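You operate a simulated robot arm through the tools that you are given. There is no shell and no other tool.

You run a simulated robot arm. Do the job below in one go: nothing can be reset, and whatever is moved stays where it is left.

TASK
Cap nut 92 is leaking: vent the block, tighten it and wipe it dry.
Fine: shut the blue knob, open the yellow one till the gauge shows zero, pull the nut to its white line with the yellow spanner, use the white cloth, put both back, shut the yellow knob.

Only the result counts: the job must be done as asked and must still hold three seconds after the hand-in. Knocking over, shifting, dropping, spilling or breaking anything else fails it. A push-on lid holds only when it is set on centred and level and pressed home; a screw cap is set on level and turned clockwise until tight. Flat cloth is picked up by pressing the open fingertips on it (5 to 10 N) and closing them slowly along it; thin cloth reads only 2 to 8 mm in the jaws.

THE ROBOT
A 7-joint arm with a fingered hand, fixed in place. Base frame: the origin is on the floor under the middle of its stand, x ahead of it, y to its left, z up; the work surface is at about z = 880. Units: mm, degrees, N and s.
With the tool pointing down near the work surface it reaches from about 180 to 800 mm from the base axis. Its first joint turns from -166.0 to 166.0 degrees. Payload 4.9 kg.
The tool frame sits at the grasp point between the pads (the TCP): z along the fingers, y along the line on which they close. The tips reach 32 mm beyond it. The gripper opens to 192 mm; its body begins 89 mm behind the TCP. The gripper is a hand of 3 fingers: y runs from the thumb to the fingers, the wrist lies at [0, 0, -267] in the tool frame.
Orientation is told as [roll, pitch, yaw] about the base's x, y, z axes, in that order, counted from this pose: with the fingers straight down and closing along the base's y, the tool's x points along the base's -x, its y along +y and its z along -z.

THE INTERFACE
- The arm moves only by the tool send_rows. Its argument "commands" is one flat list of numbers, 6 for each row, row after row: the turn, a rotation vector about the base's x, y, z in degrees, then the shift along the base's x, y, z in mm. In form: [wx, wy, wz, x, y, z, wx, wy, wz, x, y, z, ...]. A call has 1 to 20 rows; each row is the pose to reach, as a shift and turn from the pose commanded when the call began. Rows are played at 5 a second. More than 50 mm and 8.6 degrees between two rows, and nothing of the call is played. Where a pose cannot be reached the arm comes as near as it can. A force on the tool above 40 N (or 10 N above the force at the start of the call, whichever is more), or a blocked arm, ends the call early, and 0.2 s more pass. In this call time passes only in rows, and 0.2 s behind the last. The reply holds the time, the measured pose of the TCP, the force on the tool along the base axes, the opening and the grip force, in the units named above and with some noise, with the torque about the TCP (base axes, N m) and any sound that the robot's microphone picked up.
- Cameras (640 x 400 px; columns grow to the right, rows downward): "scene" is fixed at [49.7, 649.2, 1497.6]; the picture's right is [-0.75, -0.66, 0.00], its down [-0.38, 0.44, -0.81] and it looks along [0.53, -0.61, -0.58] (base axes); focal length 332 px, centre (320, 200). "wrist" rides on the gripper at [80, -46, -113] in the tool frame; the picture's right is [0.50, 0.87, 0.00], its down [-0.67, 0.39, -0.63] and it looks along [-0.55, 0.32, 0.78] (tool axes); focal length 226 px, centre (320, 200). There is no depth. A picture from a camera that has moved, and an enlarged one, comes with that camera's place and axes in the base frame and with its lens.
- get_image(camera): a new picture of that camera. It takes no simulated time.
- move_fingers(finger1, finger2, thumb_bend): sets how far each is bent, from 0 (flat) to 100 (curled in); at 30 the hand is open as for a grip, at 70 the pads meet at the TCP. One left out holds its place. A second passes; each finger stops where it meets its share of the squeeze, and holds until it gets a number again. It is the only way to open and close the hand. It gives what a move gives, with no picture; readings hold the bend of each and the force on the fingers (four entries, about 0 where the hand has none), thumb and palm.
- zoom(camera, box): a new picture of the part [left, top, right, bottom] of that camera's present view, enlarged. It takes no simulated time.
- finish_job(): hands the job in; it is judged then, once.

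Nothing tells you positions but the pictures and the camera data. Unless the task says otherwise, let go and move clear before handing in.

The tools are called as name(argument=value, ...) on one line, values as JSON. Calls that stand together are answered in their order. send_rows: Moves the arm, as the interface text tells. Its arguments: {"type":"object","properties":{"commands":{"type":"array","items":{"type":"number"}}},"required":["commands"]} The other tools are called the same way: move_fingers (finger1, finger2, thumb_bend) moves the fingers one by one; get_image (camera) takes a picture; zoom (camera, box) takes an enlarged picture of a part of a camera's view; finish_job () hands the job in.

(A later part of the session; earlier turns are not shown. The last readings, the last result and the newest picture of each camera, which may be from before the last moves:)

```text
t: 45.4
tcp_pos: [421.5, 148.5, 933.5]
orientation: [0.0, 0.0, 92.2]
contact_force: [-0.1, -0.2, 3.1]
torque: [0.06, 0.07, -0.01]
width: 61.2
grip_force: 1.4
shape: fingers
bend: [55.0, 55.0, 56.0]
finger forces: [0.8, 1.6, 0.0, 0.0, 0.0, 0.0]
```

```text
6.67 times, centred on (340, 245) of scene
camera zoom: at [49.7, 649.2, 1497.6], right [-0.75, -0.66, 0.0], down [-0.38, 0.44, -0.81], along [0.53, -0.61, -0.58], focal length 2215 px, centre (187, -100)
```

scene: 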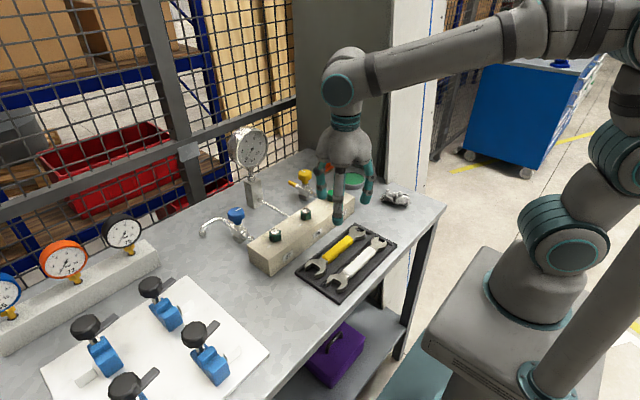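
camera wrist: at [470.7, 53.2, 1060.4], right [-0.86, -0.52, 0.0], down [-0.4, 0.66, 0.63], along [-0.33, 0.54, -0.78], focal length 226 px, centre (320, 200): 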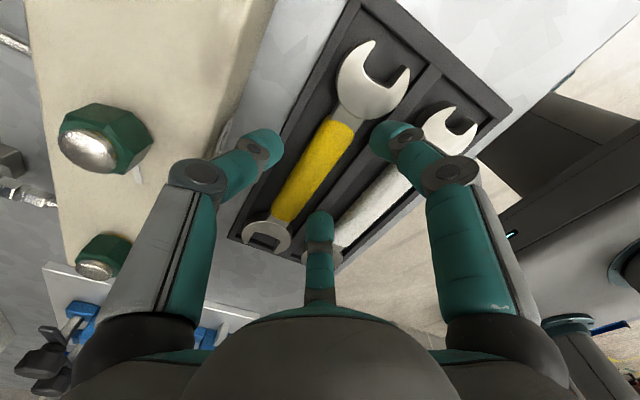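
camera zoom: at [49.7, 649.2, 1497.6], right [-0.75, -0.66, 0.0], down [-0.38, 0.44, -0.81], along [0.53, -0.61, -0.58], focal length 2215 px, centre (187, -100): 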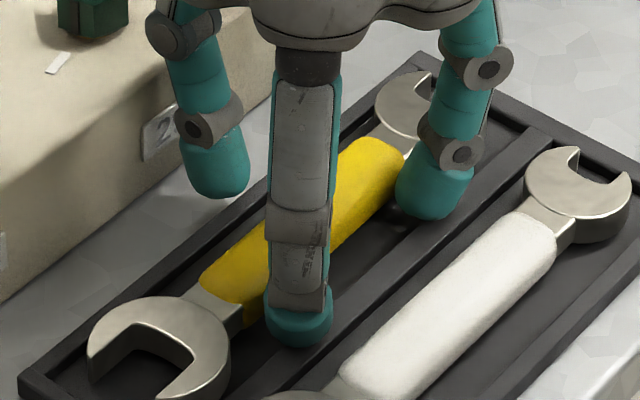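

The fingertips touch the divider, so this is the lowest position. I'll back off 1.5 mm and close all three evenly.

send_rows(commands=[0, 0, 0, 0, 0, 1.5])

move_fingers(finger1=60, finger2=60, thumb_bend=61)

zoom(camera="wrist", box=[230, 60, 410, 260])

```text
t: 45.8
tcp_pos: [421.1, 150.5, 935.4]
orientation: [0.0, -0.1, 92.2]
contact_force: [-0.3, -0.3, 0.0]
torque: [0.01, 0.01, 0.0]
width: 61.3
grip_force: 0.1
shape: fingers
bend: [55.0, 55.0, 56.0]
finger forces: [0.0, 0.1, 0.0, 0.1, 0.0, 0.1]
```

```text
t: 46.8
tcp_pos: [421.8, 149.5, 934.4]
orientation: [0.1, 0.0, 92.1]
contact_force: [-1.8, 0.2, 0.2]
torque: [-0.01, 0.07, 0.02]
width: 43.0
grip_force: 0.7
shape: fingers
bend: [59.0, 59.0, 61.0]
finger forces: [1.0, 0.7, 0.0, 0.0, 0.0, 0.1]
```

```text
2.00 times, centred on (320, 160) of wrist
camera zoom: at [471.3, 70.7, 1047.7], right [-0.85, -0.53, 0.0], down [-0.41, 0.66, 0.63], along [-0.34, 0.53, -0.78], focal length 452 px, centre (320, 280)
```

zoom: 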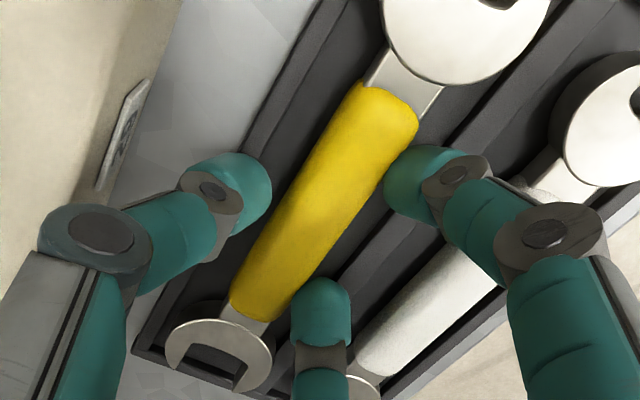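

move_fingers(finger1=61, finger2=61, thumb_bend=65)

move_fingers(finger1=65, finger2=65, thumb_bend=70)

zoom(camera="wrist", box=[230, 60, 410, 260])

zoom(camera="scene", box=[300, 215, 380, 275])

```text
t: 47.8
tcp_pos: [420.8, 149.4, 934.5]
orientation: [0.0, 0.0, 92.2]
contact_force: [0.1, 0.1, -0.9]
torque: [-0.03, 0.01, 0.02]
width: 37.0
grip_force: 2.7
shape: fingers
bend: [59.0, 60.0, 64.0]
finger forces: [1.4, 1.0, 0.0, 0.0, 2.7, 0.0]
```

```text
t: 48.8
tcp_pos: [422.0, 149.4, 934.8]
orientation: [-0.2, 0.0, 92.2]
contact_force: [-0.3, -1.0, 0.5]
torque: [-0.04, -0.02, -0.01]
width: 34.2
grip_force: 9.9
shape: fingers
bend: [60.0, 61.0, 65.0]
finger forces: [4.8, 4.6, 0.0, 0.0, 9.7, 0.0]
```

```text
2.00 times, centred on (320, 160) of wrist
camera zoom: at [471.3, 70.7, 1047.7], right [-0.85, -0.53, 0.0], down [-0.41, 0.66, 0.63], along [-0.34, 0.53, -0.78], focal length 452 px, centre (320, 280)
```

zoom: 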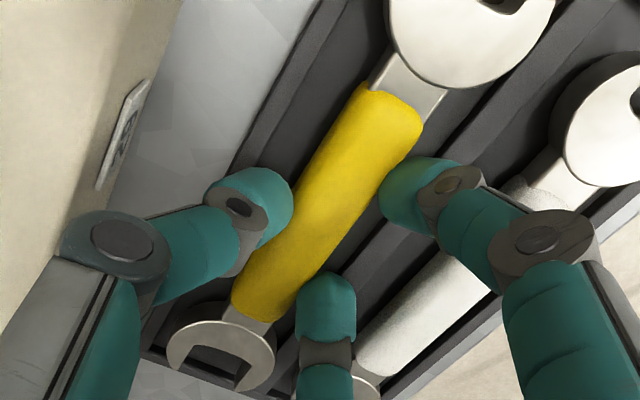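

```text
6.67 times, centred on (340, 245) of scene
camera zoom: at [49.7, 649.2, 1497.6], right [-0.75, -0.66, 0.0], down [-0.38, 0.44, -0.81], along [0.53, -0.61, -0.58], focal length 2215 px, centre (187, -100)
```

zoom: 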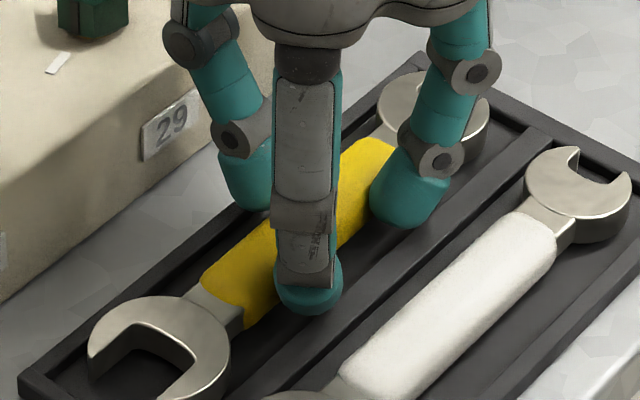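

The spanner stays flat at 10 N. I'll lift 20 mm to check that it stays level.

send_rows(commands=[0, 0, 0, 0, 0, 4, 0, 0, 0, 0, 0, 8, 0, 0, 0, 0, 0, 14, 0, 0, 0, 0, 0, 20, 0, 0, 0, 0, 0, 26])

zoom(camera="wrist", box=[230, 60, 410, 260])

zoom(camera="scene", box=[290, 200, 390, 275])

```text
t: 50.0
tcp_pos: [421.4, 149.4, 960.5]
orientation: [0.0, -0.1, 92.2]
contact_force: [-1.0, -0.3, -2.2]
torque: [0.01, 0.01, -0.01]
width: 34.0
grip_force: 9.4
shape: fingers
bend: [60.0, 61.0, 65.0]
finger forces: [4.8, 4.6, 0.1, 0.0, 9.4, 0.0]
```

```text
2.00 times, centred on (320, 160) of wrist
camera zoom: at [470.7, 70.9, 1073.8], right [-0.85, -0.53, 0.0], down [-0.41, 0.66, 0.63], along [-0.34, 0.53, -0.78], focal length 452 px, centre (320, 280)
```

zoom: 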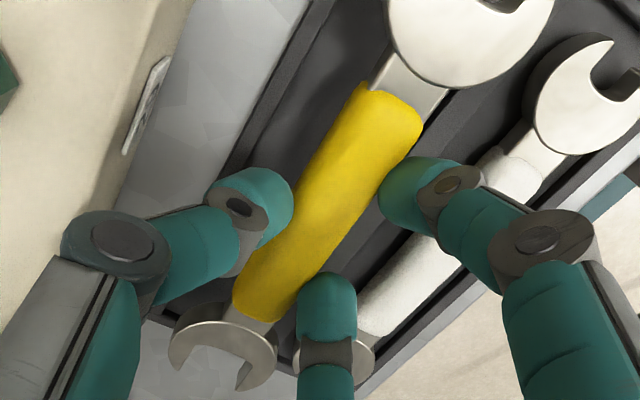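

```text
5.33 times, centred on (340, 238) of scene
camera zoom: at [49.7, 649.2, 1497.6], right [-0.75, -0.66, 0.0], down [-0.38, 0.44, -0.81], along [0.53, -0.61, -0.58], focal length 1772 px, centre (213, 0)
```

zoom: 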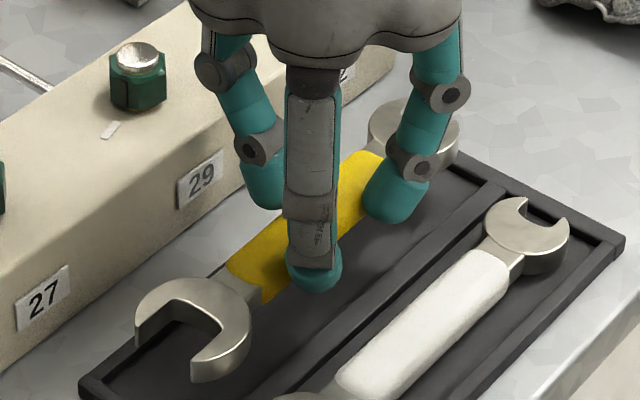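

The spanner hangs level. I'll firm up the grip a little and check that it doesn't roll.

move_fingers(finger1=67, finger2=67, thumb_bend=73)

zoom(camera="wrist", box=[230, 60, 410, 260])

```text
t: 51.0
tcp_pos: [420.5, 149.9, 960.2]
orientation: [0.0, 0.0, 92.2]
contact_force: [-0.1, -0.4, -2.5]
torque: [0.02, -0.02, 0.03]
width: 32.9
grip_force: 14.1
shape: fingers
bend: [61.0, 61.0, 66.0]
finger forces: [6.8, 6.6, 0.0, 0.1, 13.4, 0.0]
```

```text
2.00 times, centred on (320, 160) of wrist
camera zoom: at [470.6, 70.8, 1073.5], right [-0.85, -0.53, 0.0], down [-0.41, 0.66, 0.63], along [-0.34, 0.53, -0.78], focal length 452 px, centre (320, 280)
```

zoom: 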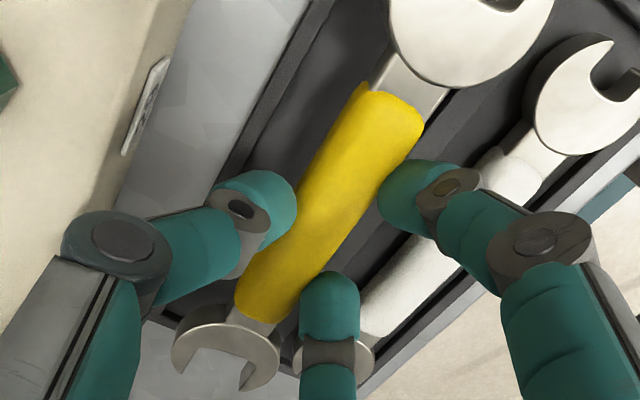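

No roll at 14 N. I'll lift clear and carry the spanner to the -y side of nut 92, turned 9.7° clockwise to match its flats.

send_rows(commands=[0, 0, 0, 0, 0, 20, 0, 0, 0, 0, 0, 45, 0, 0, 0, 0, 0, 70, 0, 0, -1, 5, -15, 84, 0, 0, -2, 15, -38, 84, 0, 0, -3, 25, -63, 84, 0, 0, -4, 35, -88, 84, 0, 0, -5, 45, -113, 84, 0, 0, -6, 55, -138, 84, 0, 0, -7, 65, -163, 84, 0, 0, -8, 75, -188, 84, 0, 0, -9, 85, -213, 84, 0, 0, -9.7, 93, -232, 84, 0, 0, -9.7, 97, -241.7, 84])

get_image(camera="wrist")

get_image(camera="scene")

```text
t: 54.0
tcp_pos: [517.2, -77.5, 1041.7]
orientation: [0.1, 0.5, 81.9]
contact_force: [0.5, -0.3, -2.0]
torque: [0.03, 0.01, 0.01]
width: 32.5
grip_force: 14.5
shape: fingers
bend: [61.0, 61.0, 66.0]
finger forces: [6.9, 7.1, 0.0, 0.0, 13.8, 0.0]
out of reach, approached as far as the arm can: row 13, 14
```

```text
taken
camera wrist: at [553.5, -162.7, 1155.7], right [-0.93, -0.37, 0.01], down [-0.29, 0.73, 0.63], along [-0.24, 0.58, -0.78], focal length 226 px, centre (320, 200)
```

wrist: 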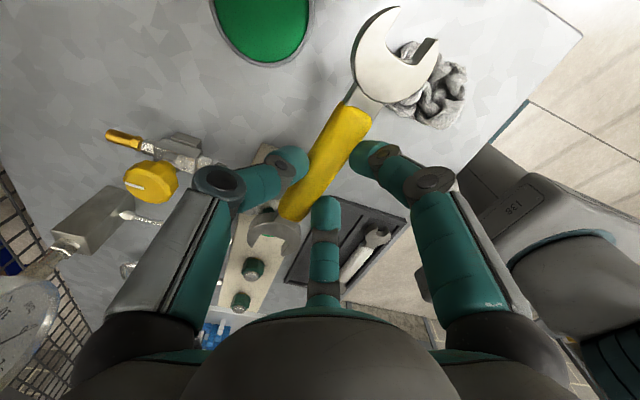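

```text
taken
```

scene: 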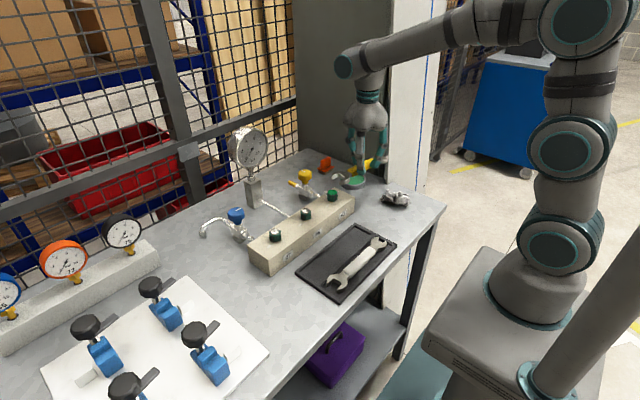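

The arm hits a wrist limit at yaw – azimuth of about 90°, so the -y approach is not possible. I'll use the next hex position instead: handle pointing toward 203° (base -x side), swinging to 136°. First I'll turn the hand there, staying high.

send_rows(commands=[0, 0, -4, -9, 6, 0, 0, 0, -9, -18, 12, 0, 0, 0, -14, -28, 19, 0, 0, 0, -19, -37, 26, 0, 0, 0, -24, -47, 32, 0, 0, 0, -29, -56, 39, 0, 0, 0, -34, -66, 46, 0, 0, 0, -39, -75, 52, 0, 0, 0, -44, -85, 58, 0, 0, 0, -50, -95, 65, 0, 0, 0, -55, -104, 72, 0, 0, 0, -60, -113, 78, 0])

get_image(camera="wrist")

get_image(camera="scene")

```text
t: 56.6
tcp_pos: [403.8, -0.3, 1045.7]
orientation: [0.0, 0.0, 22.4]
contact_force: [0.1, -0.4, -2.3]
torque: [0.0, 0.04, -0.03]
width: 32.1
grip_force: 13.2
shape: fingers
bend: [61.0, 61.0, 66.0]
finger forces: [6.8, 7.0, 0.0, 0.0, 13.6, 0.0]
```

```text
taken
camera wrist: at [348.8, -74.0, 1158.1], right [-0.79, 0.61, 0.0], down [0.47, 0.61, 0.63], along [0.39, 0.5, -0.78], focal length 226 px, centre (320, 200)
```

wrist: 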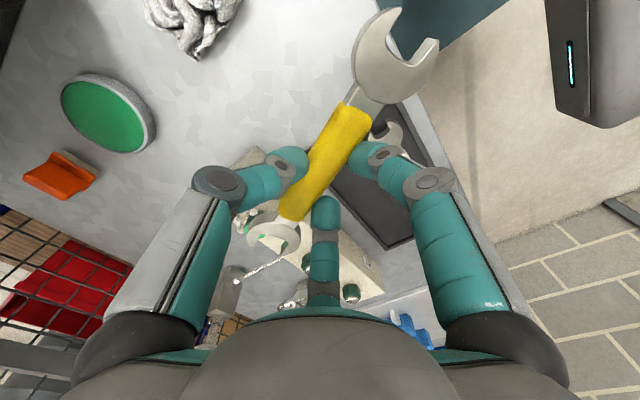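

```text
taken
```

scene: 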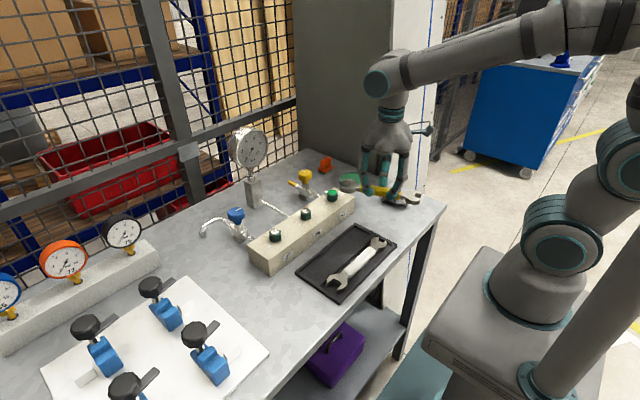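

zoom(camera="scene", box=[310, 150, 430, 230])

zoom(camera="wrist", box=[220, 130, 400, 310])

```text
5.00 times, centred on (370, 190) of scene
camera zoom: at [49.7, 649.2, 1497.6], right [-0.75, -0.66, 0.0], down [-0.38, 0.44, -0.81], along [0.53, -0.61, -0.58], focal length 1661 px, centre (70, 250)
```

zoom: 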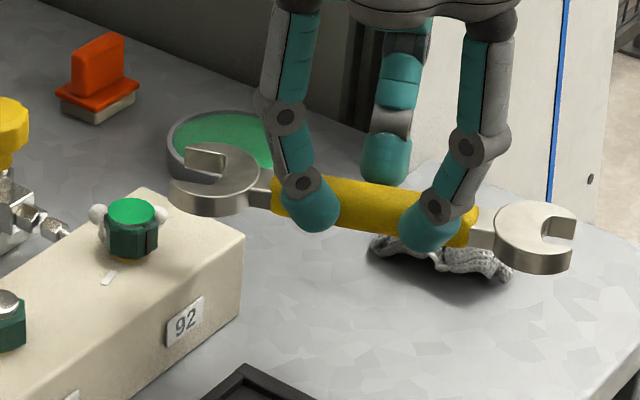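

```text
2.22 times, centred on (310, 220) of wrist
camera zoom: at [348.8, -74.0, 1158.1], right [-0.79, 0.61, 0.0], down [0.47, 0.61, 0.63], along [0.39, 0.5, -0.78], focal length 502 px, centre (342, 156)
```

zoom: 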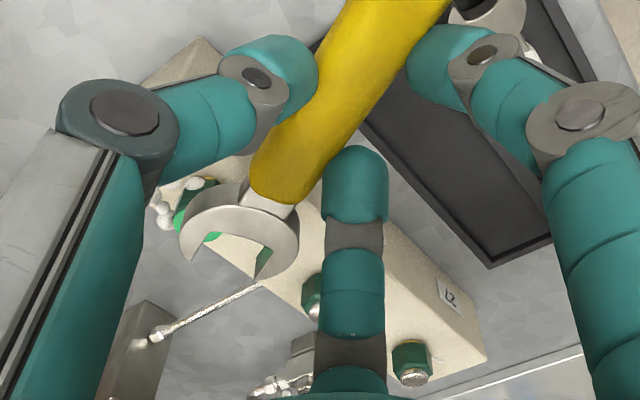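

zoom(camera="scene", box=[320, 165, 376, 205])

zoom(camera="wrist", box=[240, 190, 320, 260])

```text
10.00 times, centred on (348, 185) of scene
camera zoom: at [49.7, 649.2, 1497.6], right [-0.75, -0.66, 0.0], down [-0.38, 0.44, -0.81], along [0.53, -0.61, -0.58], focal length 3323 px, centre (40, 350)
```

zoom: 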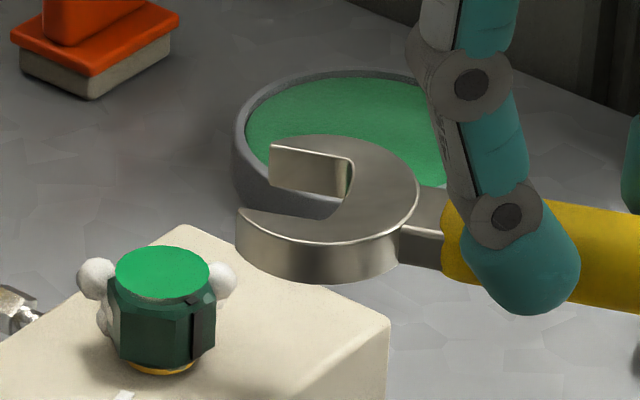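

```text
5.71 times, centred on (280, 225) of wrist
camera zoom: at [348.8, -74.0, 1158.1], right [-0.79, 0.61, 0.0], down [0.47, 0.61, 0.63], along [0.39, 0.5, -0.78], focal length 1292 px, centre (549, 57)
```

zoom: 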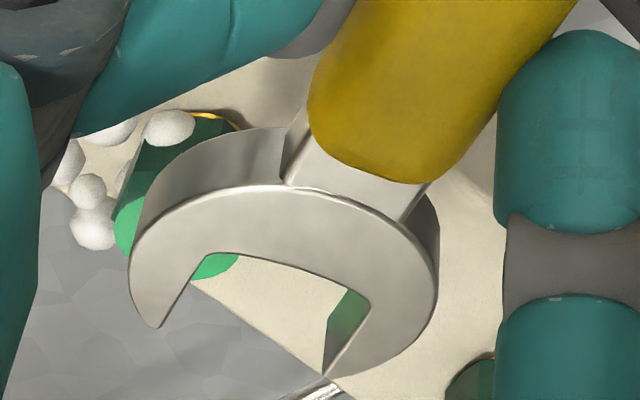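

The spanner is level, its jaw axis is at about 23°, matching the hex vertices, and the seat centre is about (94, 38) from the TCP. I'll move to the pre-engage point 40 mm back from the nut and descend to put the jaws at mid-hex height.

send_rows(commands=[0, 0, 0, 1, -8, 0, 0, 0, 0, 1, -14, -10, 0, 0, 0, 1, -14, -25, 0, 0, 0, 1, -14, -40, 0, 0, 0, 1, -14, -50, 0, 0, 0, 1, -14, -54])

zoom(camera="scene", box=[320, 165, 376, 205])

zoom(camera="wrist", box=[220, 180, 320, 280])

```text
t: 58.0
tcp_pos: [406.2, -15.5, 988.8]
orientation: [0.0, 0.1, 22.5]
contact_force: [-0.2, -0.9, -2.3]
torque: [-0.01, 0.01, -0.02]
width: 31.7
grip_force: 13.5
shape: fingers
bend: [61.0, 61.0, 66.0]
finger forces: [6.9, 7.1, 0.0, 0.1, 13.8, 0.0]
```

```text
10.00 times, centred on (348, 185) of scene
camera zoom: at [49.7, 649.2, 1497.6], right [-0.75, -0.66, 0.0], down [-0.38, 0.44, -0.81], along [0.53, -0.61, -0.58], focal length 3323 px, centre (40, 350)
```

zoom: 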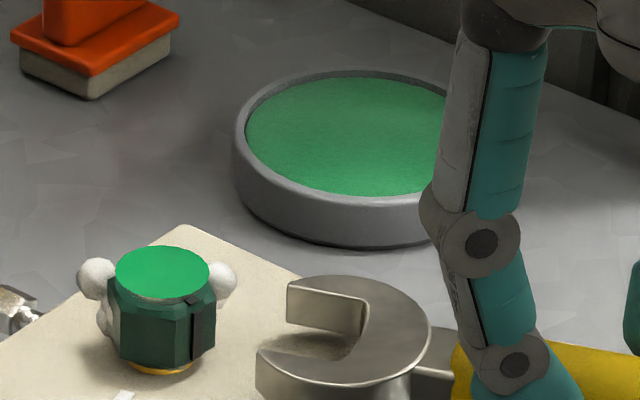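

```text
4.00 times, centred on (270, 230) of wrist
camera zoom: at [351.5, -89.3, 1102.8], right [-0.79, 0.61, 0.0], down [0.47, 0.61, 0.63], along [0.38, 0.5, -0.78], focal length 904 px, centre (520, 80)
```

zoom: 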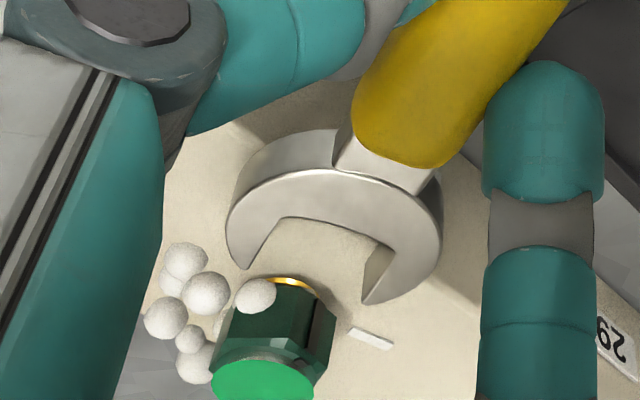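

The jaws are level with the hex and lined up to within about 1–2 mm. I'll slide slowly toward the nut along 23°, with a small lateral correction.

send_rows(commands=[0, 0, 0, 3.2, 2.7, 0, 0, 0, 0, 7.0, 4.3, 0, 0, 0, 0, 10.7, 5.9, 0, 0, 0, 0, 14.3, 7.5, 0, 0, 0, 0, 18.0, 9.1, 0, 0, 0, 0, 21.5, 10.6, 0, 0, 0, 0, 25.2, 12.2, 0])

zoom(camera="scene", box=[315, 170, 371, 210])

zoom(camera="wrist", box=[220, 180, 320, 280])

```text
t: 59.6
tcp_pos: [431.4, -3.7, 989.8]
orientation: [0.1, 0.0, 22.4]
contact_force: [-0.7, -0.3, -2.3]
torque: [0.0, 0.03, 0.02]
width: 32.3
grip_force: 13.3
shape: fingers
bend: [61.0, 61.0, 66.0]
finger forces: [6.9, 7.1, 0.1, 0.0, 13.7, 0.1]
```

```text
10.00 times, centred on (343, 190) of scene
camera zoom: at [49.7, 649.2, 1497.6], right [-0.75, -0.66, 0.0], down [-0.38, 0.44, -0.81], along [0.53, -0.61, -0.58], focal length 3323 px, centre (90, 300)
```

zoom: 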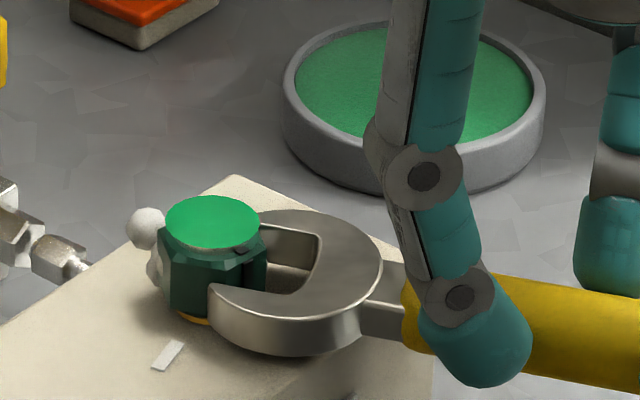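

```text
4.00 times, centred on (270, 230) of wrist
camera zoom: at [376.5, -76.5, 1103.6], right [-0.79, 0.61, 0.0], down [0.47, 0.62, 0.63], along [0.38, 0.5, -0.78], focal length 904 px, centre (520, 80)
```

zoom: 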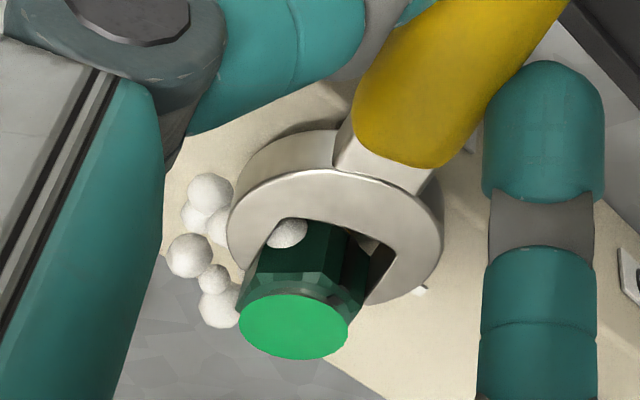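

The nut has entered between the prongs with no contact force. I'll continue in 2 mm steps.

send_rows(commands=[0, 0, 0, 1.8, 0.8, 0, 0, 0, 0, 3.7, 1.6, 0, 0, 0, 0, 5.5, 2.4, 0, 0, 0, 0, 7.3, 3.2, 0, 0, 0, 0, 9.2, 4.0, 0])

zoom(camera="scene", box=[315, 170, 371, 210])

zoom(camera="wrist", box=[220, 180, 320, 280])

```text
t: 60.8
tcp_pos: [440.3, 1.2, 989.7]
orientation: [0.0, -0.1, 22.6]
contact_force: [-0.5, -0.5, -2.7]
torque: [0.0, 0.0, -0.01]
width: 32.3
grip_force: 13.8
shape: fingers
bend: [61.0, 61.0, 66.0]
finger forces: [7.0, 7.0, 0.0, 0.0, 13.9, 0.0]
```

```text
10.00 times, centred on (343, 190) of scene
camera zoom: at [49.7, 649.2, 1497.6], right [-0.75, -0.66, 0.0], down [-0.38, 0.44, -0.81], along [0.53, -0.61, -0.58], focal length 3323 px, centre (90, 300)
```

zoom: 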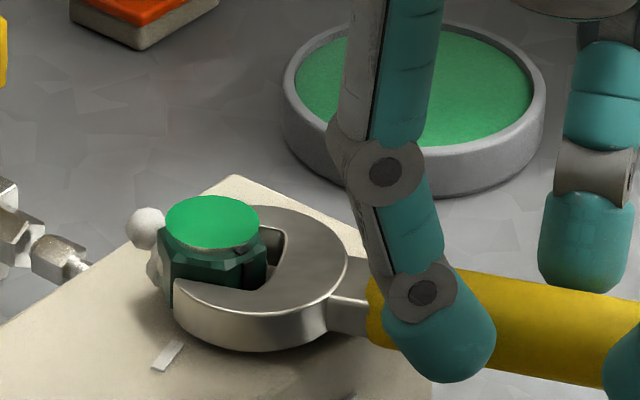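

```text
4.00 times, centred on (270, 230) of wrist
camera zoom: at [385.6, -72.1, 1103.4], right [-0.79, 0.61, 0.0], down [0.47, 0.61, 0.63], along [0.38, 0.5, -0.78], focal length 904 px, centre (520, 80)
```

zoom: 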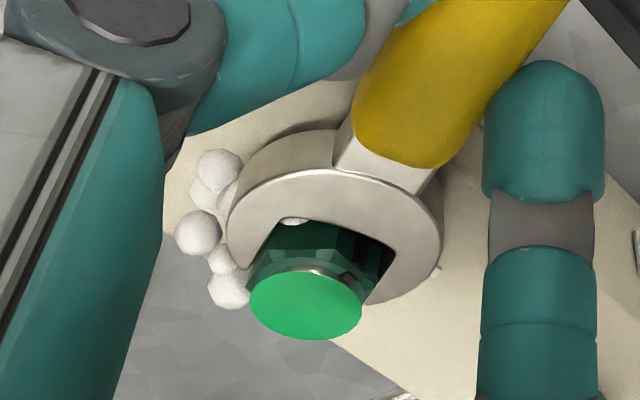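

send_rows(commands=[0, 0, 0, 1.4, 0.6, 0, 0, 0, 0, 2.8, 1.2, 0, 0, 0, 0, 4.1, 1.8, 0])

zoom(camera="wrist", box=[240, 190, 320, 260])

zoom(camera="scene", box=[315, 170, 371, 210])

```text
t: 61.6
tcp_pos: [444.8, 3.6, 988.8]
orientation: [0.0, 0.1, 22.4]
contact_force: [-4.7, -1.7, -0.6]
torque: [-0.1, 0.12, -0.02]
width: 32.5
grip_force: 14.6
shape: fingers
bend: [61.0, 61.0, 66.0]
finger forces: [6.8, 7.2, 0.0, 0.1, 14.1, 0.1]
```

```text
5.71 times, centred on (280, 225) of wrist
camera zoom: at [389.4, -70.5, 1102.9], right [-0.79, 0.61, 0.0], down [0.47, 0.62, 0.63], along [0.38, 0.5, -0.78], focal length 1292 px, centre (549, 57)
```

zoom: 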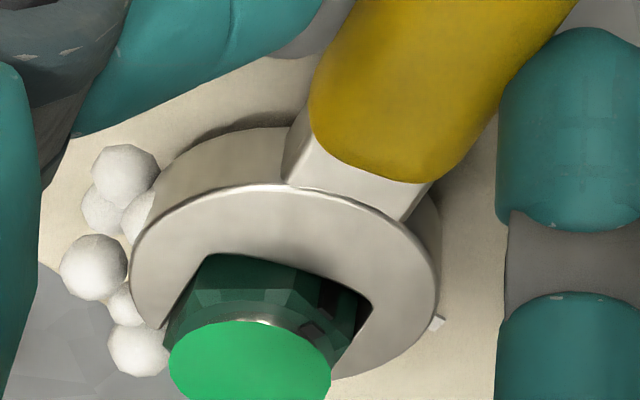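

```text
10.00 times, centred on (343, 190) of scene
camera zoom: at [49.7, 649.2, 1497.6], right [-0.75, -0.66, 0.0], down [-0.38, 0.44, -0.81], along [0.53, -0.61, -0.58], focal length 3323 px, centre (90, 300)
```

zoom: 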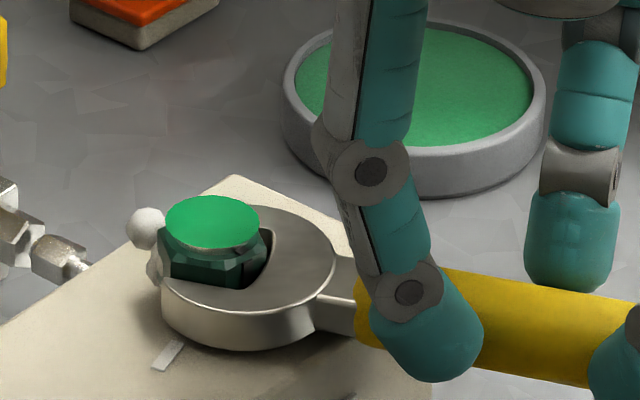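

The jaws are seated (about 5 N against the throat). I'll start pulling clockwise about the nut's axis, 8° at first, watching the force and the mark.

send_rows(commands=[0, 0, -2, -1.25, 3.26, 0, 0, 0, -4, -2.37, 6.57, 0, 0, 0, -6, -3.38, 9.91, 0, 0, 0, -8, -4.27, 13.28, 0])

zoom(camera="wrist", box=[230, 170, 330, 270])

zoom(camera="scene", box=[315, 170, 371, 210])

```text
t: 62.6
tcp_pos: [440.9, 16.8, 989.7]
orientation: [-0.1, 0.1, 14.5]
contact_force: [-2.4, -13.3, 0.2]
torque: [-0.39, 0.13, -0.08]
width: 31.0
grip_force: 14.9
shape: fingers
bend: [62.0, 63.0, 66.0]
finger forces: [4.3, 4.6, 0.1, 0.1, 20.3, 0.1]
```

```text
4.00 times, centred on (280, 220) of wrist
camera zoom: at [375.9, -48.5, 1104.1], right [-0.7, 0.71, 0.0], down [0.55, 0.54, 0.63], along [0.45, 0.44, -0.78], focal length 904 px, centre (480, 120)
```

zoom: 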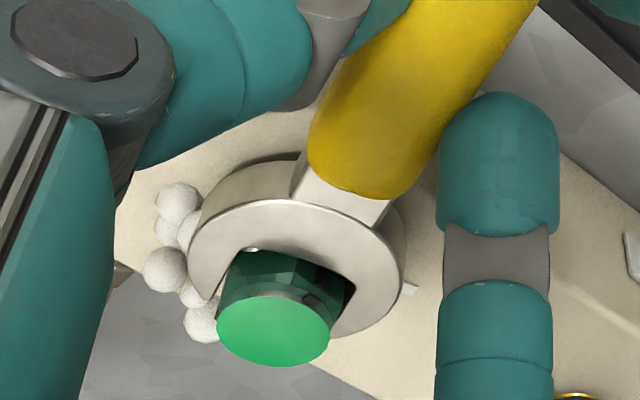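

```text
10.00 times, centred on (343, 190) of scene
camera zoom: at [49.7, 649.2, 1497.6], right [-0.75, -0.66, 0.0], down [-0.38, 0.44, -0.81], along [0.53, -0.61, -0.58], focal length 3323 px, centre (90, 300)
```

zoom: 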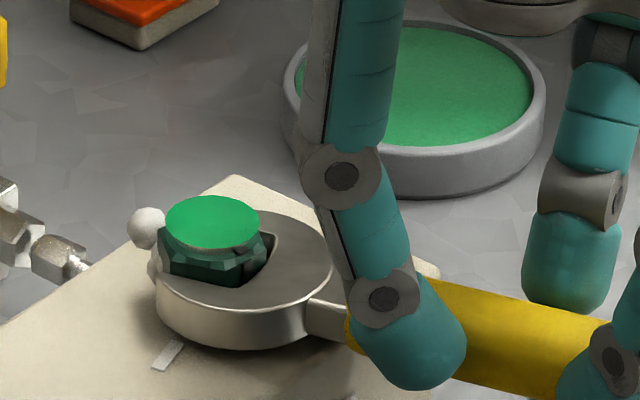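

The load is building (13 N at 100 mm) and the nut hasn't moved yet. I'll strengthen the thumb side and continue.

move_fingers(finger1=70, finger2=70, thumb_bend=80)

send_rows(commands=[0, 0, -2, -0.8, 3.41, 0, 0, 0, -4, -1.44, 6.83, 0])

zoom(camera="wrist", box=[230, 170, 330, 270])

zoom(camera="scene", box=[315, 170, 371, 210])

```text
t: 63.6
tcp_pos: [439.9, 18.4, 990.4]
orientation: [0.0, 0.0, 14.4]
contact_force: [-0.7, -4.4, -1.6]
torque: [-0.01, 0.05, -0.03]
width: 29.2
grip_force: 17.6
shape: fingers
bend: [64.0, 63.0, 64.0]
finger forces: [7.8, 8.2, 0.1, 0.0, 20.0, 0.0]
```

```text
t: 64.2
tcp_pos: [438.7, 23.2, 990.0]
orientation: [0.0, 0.1, 10.3]
contact_force: [2.1, -11.0, -1.0]
torque: [-0.22, -0.02, 0.01]
width: 29.1
grip_force: 17.9
shape: fingers
bend: [64.0, 64.0, 63.0]
finger forces: [6.2, 6.4, 0.1, 0.0, 23.1, 0.0]
```

```text
4.00 times, centred on (280, 220) of wrist
camera zoom: at [370.2, -37.3, 1103.4], right [-0.65, 0.76, 0.0], down [0.59, 0.5, 0.63], along [0.48, 0.41, -0.78], focal length 904 px, centre (480, 120)
```

zoom: 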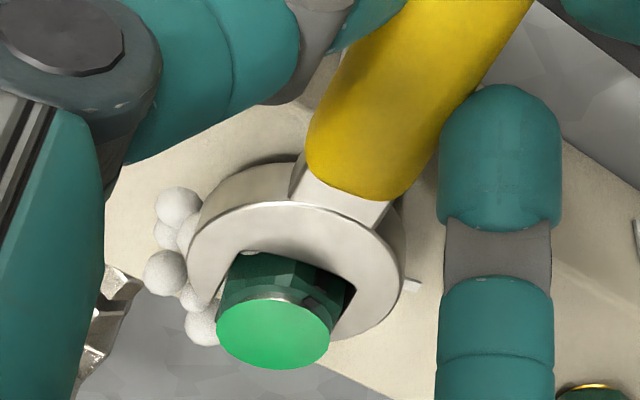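

```text
10.00 times, centred on (343, 190) of scene
camera zoom: at [49.7, 649.2, 1497.6], right [-0.75, -0.66, 0.0], down [-0.38, 0.44, -0.81], along [0.53, -0.61, -0.58], focal length 3323 px, centre (90, 300)
```

zoom: 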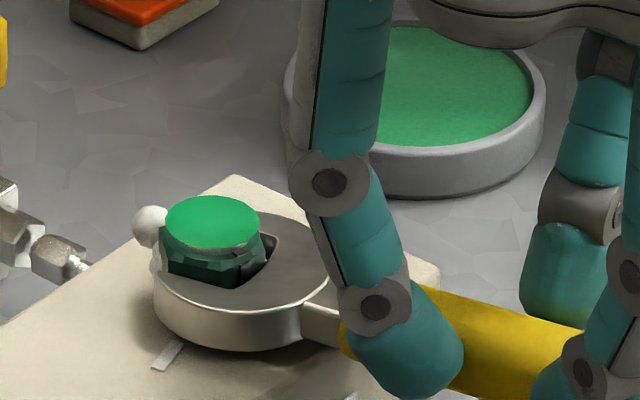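

The nut appears to start turning with the spanner at around 11 N. I'll continue the arc by 16°.

send_rows(commands=[0, 0, -2, -0.53, 3.45, 0, 0, 0, -4, -0.95, 6.92, 0, 0, 0, -6, -1.24, 10.4, 0, 0, 0, -8, -1.42, 13.88, 0, 0, 0, -10, -1.47, 17.37, 0, 0, 0, -12, -1.4, 20.86, 0, 0, 0, -14, -1.21, 24.35, 0, 0, 0, -16, -0.89, 27.82, 0])

zoom(camera="wrist", box=[230, 170, 330, 270])

zoom(camera="scene", box=[315, 170, 371, 210])

```text
t: 66.0
tcp_pos: [438.5, 50.8, 989.8]
orientation: [0.0, 0.0, -5.7]
contact_force: [0.3, -10.0, 0.0]
torque: [-0.21, -0.03, 0.05]
width: 28.8
grip_force: 18.7
shape: fingers
bend: [64.0, 64.0, 63.0]
finger forces: [6.4, 6.7, 0.1, 0.1, 23.0, 0.0]
```

```text
4.00 times, centred on (280, 220) of wrist
camera zoom: at [355.4, 12.3, 1103.2], right [-0.41, 0.91, 0.0], down [0.71, 0.32, 0.63], along [0.58, 0.26, -0.78], focal length 904 px, centre (480, 120)
```

zoom: 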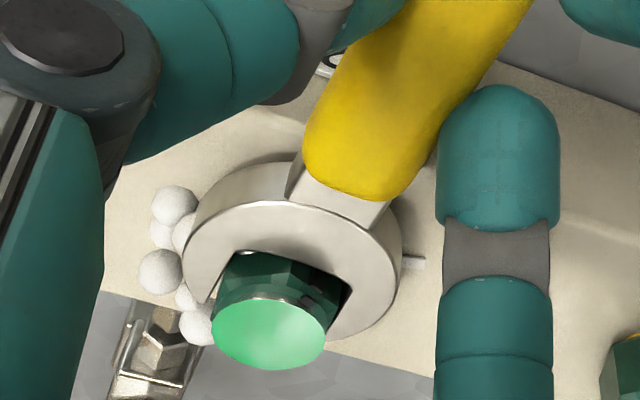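

```text
10.00 times, centred on (343, 190) of scene
camera zoom: at [49.7, 649.2, 1497.6], right [-0.75, -0.66, 0.0], down [-0.38, 0.44, -0.81], along [0.53, -0.61, -0.58], focal length 3323 px, centre (90, 300)
```

zoom: 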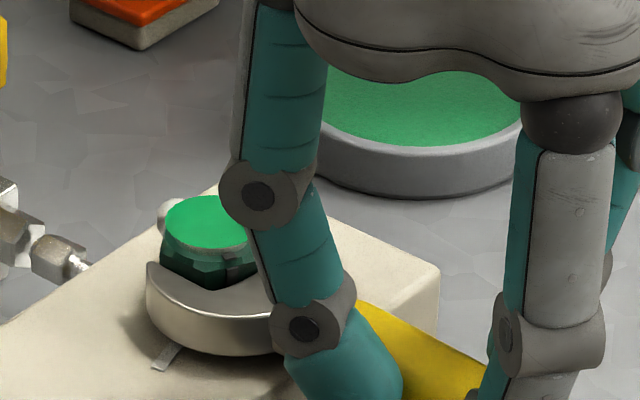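

The nut follows the spanner steadily at about 10 N. I'll continue another 24°.

send_rows(commands=[0, 0, -2, 0.43, 3.47, 0, 0, 0, -4, 0.98, 6.91, 0, 0, 0, -6, 1.66, 10.34, 0, 0, 0, -8, 2.45, 13.74, 0, 0, 0, -10, 3.37, 17.11, 0, 0, 0, -12, 4.4, 20.44, 0, 0, 0, -14, 5.54, 23.74, 0, 0, 0, -16, 6.8, 26.99, 0, 0, 0, -18, 8.17, 30.2, 0, 0, 0, -20, 9.66, 33.36, 0, 0, 0, -22, 11.25, 36.47, 0, 0, 0, -24, 12.95, 39.52, 0])

zoom(camera="wrist", box=[230, 170, 330, 270])

get_image(camera="scene")

zoom(camera="scene", box=[315, 170, 371, 210])

```text
t: 68.6
tcp_pos: [450.9, 89.5, 989.7]
orientation: [0.0, 0.0, -29.6]
contact_force: [-0.1, -10.5, -1.2]
torque: [-0.23, -0.02, 0.08]
width: 28.4
grip_force: 17.8
shape: fingers
bend: [64.0, 64.0, 63.0]
finger forces: [6.6, 6.5, 0.0, 0.0, 22.5, 0.1]
```

```text
4.00 times, centred on (280, 220) of wrist
camera zoom: at [360.2, 89.0, 1103.4], right [-0.01, 1.0, 0.0], down [0.78, 0.01, 0.63], along [0.63, 0.0, -0.78], focal length 904 px, centre (480, 120)
```

zoom: 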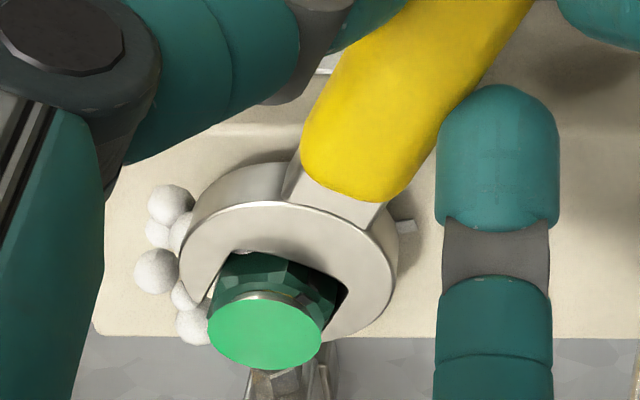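

```text
taken
```

scene: 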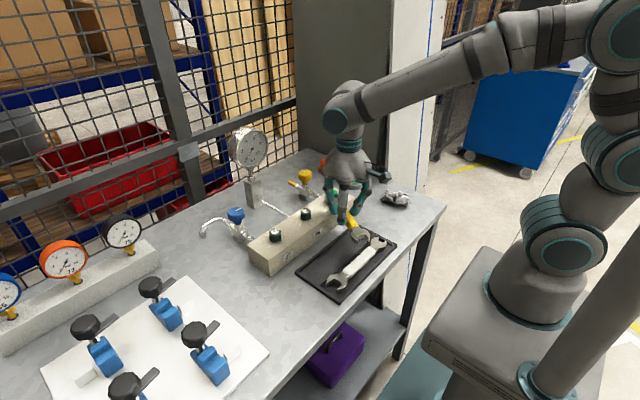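

```text
10.00 times, centred on (343, 190) of scene
camera zoom: at [49.7, 649.2, 1497.6], right [-0.75, -0.66, 0.0], down [-0.38, 0.44, -0.81], along [0.53, -0.61, -0.58], focal length 3323 px, centre (90, 300)
```

zoom: 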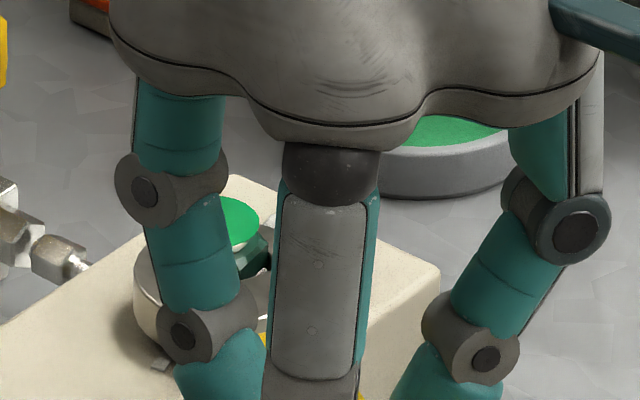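

zoom(camera="wrist", box=[275, 210, 345, 260])

zoom(camera="wrist", box=[310, 200, 345, 250])

```text
8.00 times, centred on (310, 235) of wrist
camera zoom: at [360.2, 89.0, 1103.4], right [-0.01, 1.0, 0.0], down [0.78, 0.01, 0.63], along [0.63, 0.0, -0.78], focal length 1808 px, centre (400, -80)
```

zoom: 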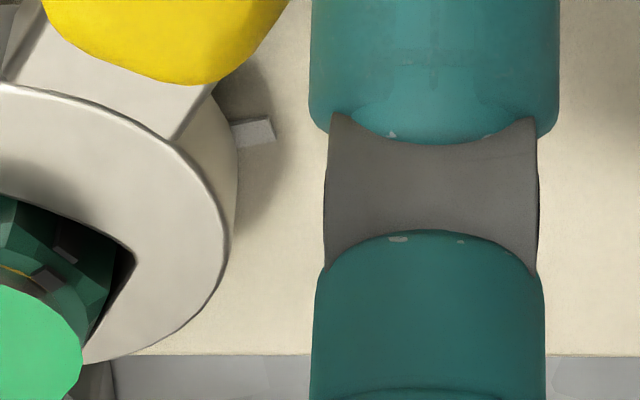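

```text
8.00 times, centred on (328, 225) of wrist
camera zoom: at [360.2, 89.0, 1103.4], right [-0.01, 1.0, 0.0], down [0.78, 0.01, 0.63], along [0.63, 0.0, -0.78], focal length 1808 px, centre (260, 0)
```

zoom: 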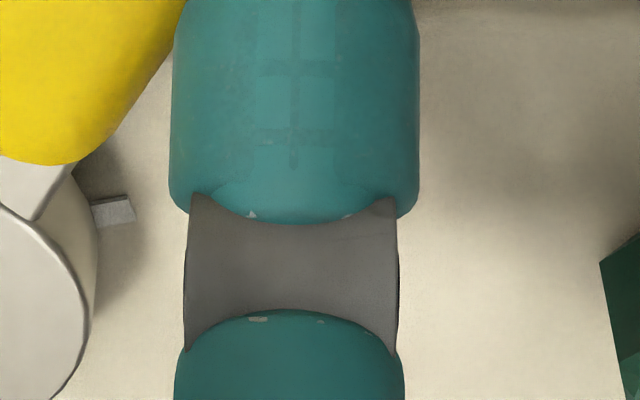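

zoom(camera="wrist", box=[255, 205, 319, 265])

```text
6.67 times, centred on (287, 235) of wrist
camera zoom: at [360.2, 89.0, 1103.4], right [-0.01, 1.0, 0.0], down [0.78, 0.01, 0.63], along [0.63, 0.0, -0.78], focal length 1507 px, centre (540, -33)
```

zoom: 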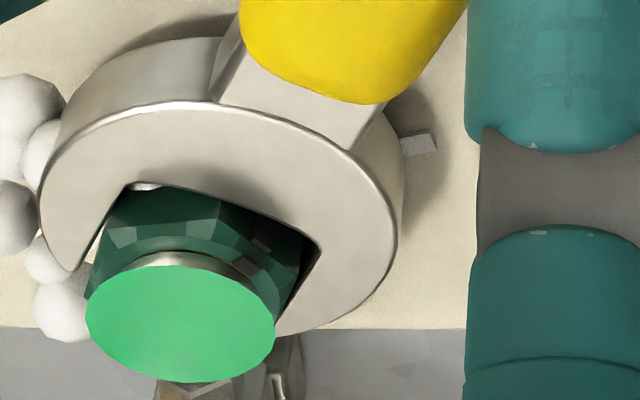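

The mark is now at about 121° and the white line at about 103–106°, so roughly 15–17° remain. I'll go on 12° and re-check.

send_rows(commands=[0, 0, -2, 1.8, 2.98, 0, 0, 0, -4, 3.71, 5.91, 0, 0, 0, -6, 5.72, 8.76, 0, 0, 0, -8, 7.83, 11.54, 0, 0, 0, -10, 10.04, 14.25, 0, 0, 0, -12, 12.33, 16.88, 0])

zoom(camera="wrist", box=[255, 205, 319, 265])

zoom(camera="scene", box=[315, 170, 371, 210])

```text
t: 70.0
tcp_pos: [462.8, 107.9, 988.9]
orientation: [0.1, 0.0, -41.6]
contact_force: [1.8, -12.6, -1.8]
torque: [-0.33, -0.05, 0.1]
width: 28.5
grip_force: 18.1
shape: fingers
bend: [64.0, 64.0, 63.0]
finger forces: [6.6, 6.7, 0.0, 0.0, 22.4, 0.1]
```

```text
6.67 times, centred on (287, 235) of wrist
camera zoom: at [374.3, 125.3, 1103.1], right [0.2, 0.98, 0.0], down [0.76, -0.15, 0.63], along [0.62, -0.13, -0.78], focal length 1507 px, centre (540, -33)
```

zoom: 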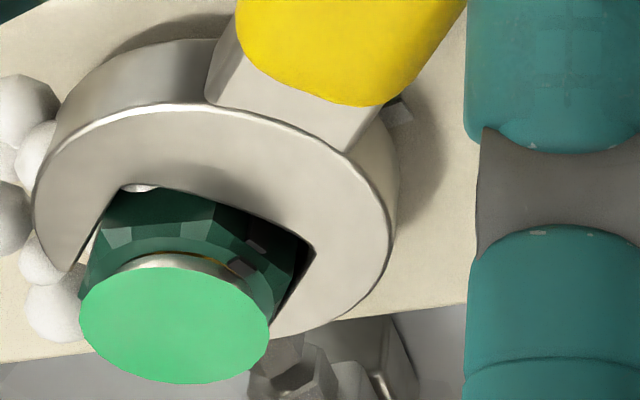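

```text
10.00 times, centred on (343, 190) of scene
camera zoom: at [49.7, 649.2, 1497.6], right [-0.75, -0.66, 0.0], down [-0.38, 0.44, -0.81], along [0.53, -0.61, -0.58], focal length 3323 px, centre (90, 300)
```

zoom: 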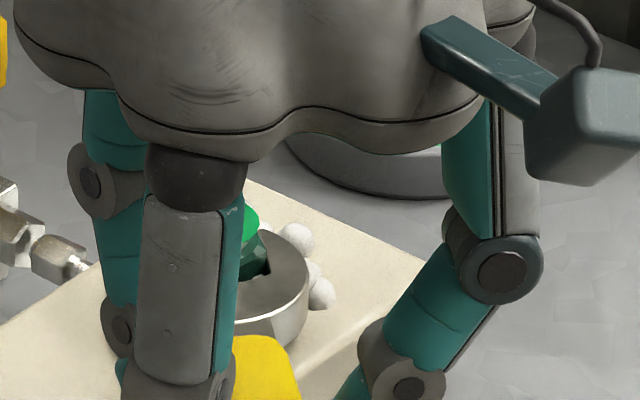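

Mark at about 111–112°, line at about 102–105°. I'll pull another 6° and then compare them directly.

send_rows(commands=[0, 0, -2, 2.39, 2.54, 0, 0, 0, -4, 4.86, 5.01, 0, 0, 0, -6, 7.42, 7.38, 0])

zoom(camera="wrist", box=[255, 205, 319, 265])

zoom(camera="scene", box=[315, 170, 371, 210])

```text
t: 70.8
tcp_pos: [471.1, 113.5, 989.9]
orientation: [-0.1, 0.0, -47.5]
contact_force: [-0.7, -12.8, -1.5]
torque: [-0.3, -0.03, 0.14]
width: 28.8
grip_force: 18.3
shape: fingers
bend: [64.0, 64.0, 63.0]
finger forces: [6.4, 6.9, 0.0, 0.1, 22.4, 0.1]
```

```text
6.67 times, centred on (287, 235) of wrist
camera zoom: at [383.9, 141.1, 1103.4], right [0.3, 0.95, 0.0], down [0.74, -0.23, 0.63], along [0.6, -0.19, -0.78], focal length 1507 px, centre (540, -33)
```

zoom: 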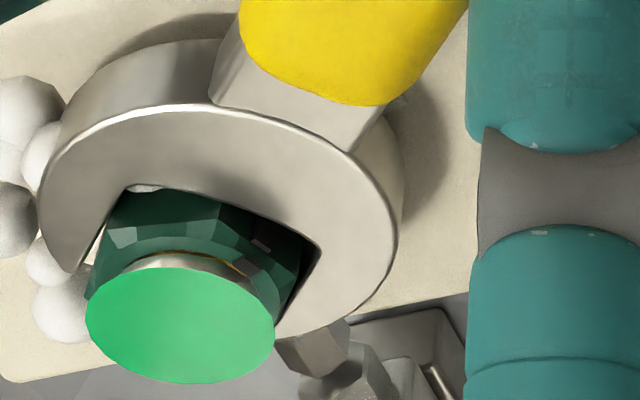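

```text
10.00 times, centred on (343, 190) of scene
camera zoom: at [49.7, 649.2, 1497.6], right [-0.75, -0.66, 0.0], down [-0.38, 0.44, -0.81], along [0.53, -0.61, -0.58], focal length 3323 px, centre (90, 300)
```

zoom: 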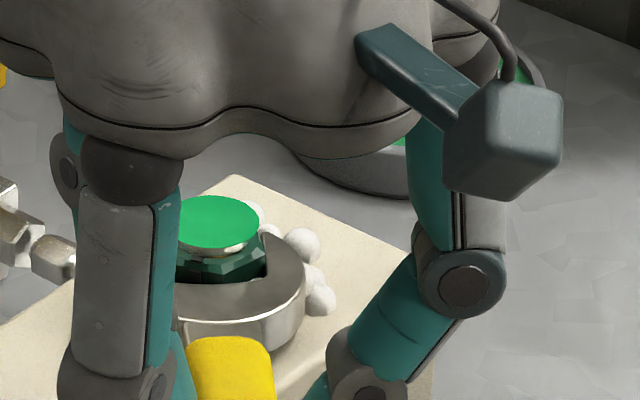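

The mark now computes to about 106° and the line to about 103–104°. I'll relieve the load by 3.5° and back the spanner off along its axis to view the mark and the line directly.

send_rows(commands=[0, 0, 1.75, -2.2, -2.1, 0, 0, 0, 3.5, -4.4, -4.2, 0])

send_rows(commands=[0, 0, 0, -2.1, 2.1, 0, 0, 0, 0, -5.7, 5.6, 0, 0, 0, 0, -10, 9.8, 0, 0, 0, 0, -16, 15.7, 0, 0, 0, 0, -25, 24.6, 0, 0, 0, 0, -35, 34.4, 0, 0, 0, 0, -44, 43.3, 0])

get_image(camera="wrist")

zoom(camera="scene", box=[300, 165, 356, 205])

```text
t: 71.4
tcp_pos: [466.7, 111.0, 989.6]
orientation: [0.0, 0.0, -44.0]
contact_force: [1.0, -1.4, -3.1]
torque: [0.05, -0.04, 0.02]
width: 28.8
grip_force: 17.8
shape: fingers
bend: [64.0, 63.0, 63.0]
finger forces: [9.3, 8.7, 0.1, 0.1, 18.0, 0.1]
```

```text
t: 73.0
tcp_pos: [422.2, 154.4, 991.1]
orientation: [0.0, 0.0, -44.1]
contact_force: [0.9, -0.4, -1.6]
torque: [-0.01, -0.01, -0.02]
width: 28.8
grip_force: 18.3
shape: fingers
bend: [64.0, 63.0, 64.0]
finger forces: [9.8, 8.7, 0.1, 0.0, 18.3, 0.0]
```

```text
taken
camera wrist: at [333.4, 175.8, 1104.2], right [0.24, 0.97, 0.0], down [0.75, -0.19, 0.63], along [0.61, -0.15, -0.78], focal length 226 px, centre (320, 200)
```

wrist: 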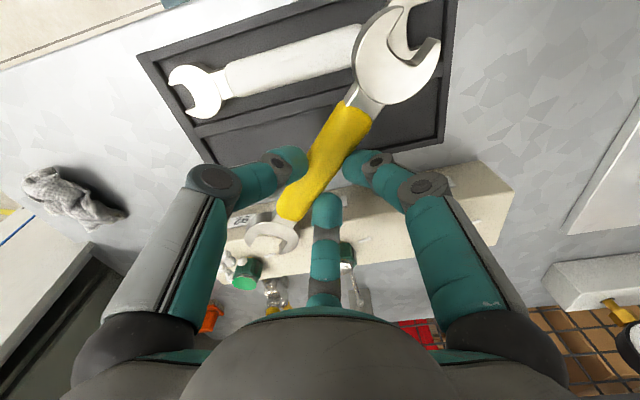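

```text
10.00 times, centred on (328, 185) of scene
camera zoom: at [49.7, 649.2, 1497.6], right [-0.75, -0.66, 0.0], down [-0.38, 0.44, -0.81], along [0.53, -0.61, -0.58], focal length 3323 px, centre (240, 350)
```

zoom: 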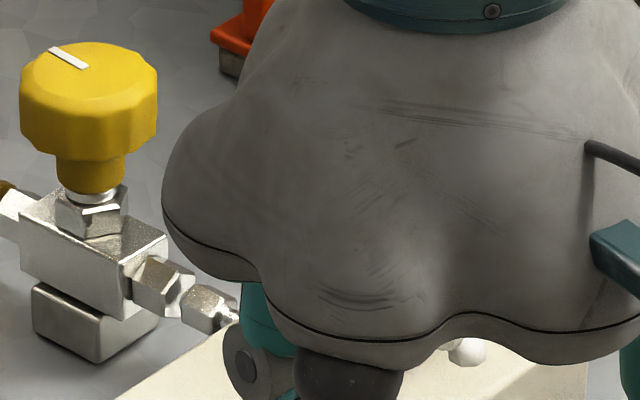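

zoom(camera="wrist", box=[215, 220, 311, 300])

```text
5.00 times, centred on (263, 260) of wrist
camera zoom: at [333.4, 175.8, 1104.2], right [0.24, 0.97, 0.0], down [0.75, -0.19, 0.63], along [0.61, -0.15, -0.78], focal length 1130 px, centre (605, -100)
```

zoom: 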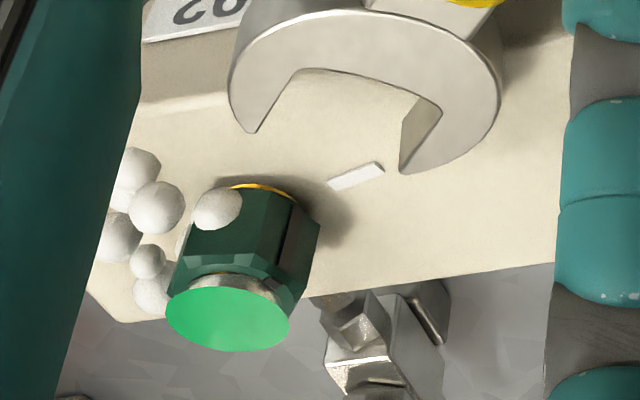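

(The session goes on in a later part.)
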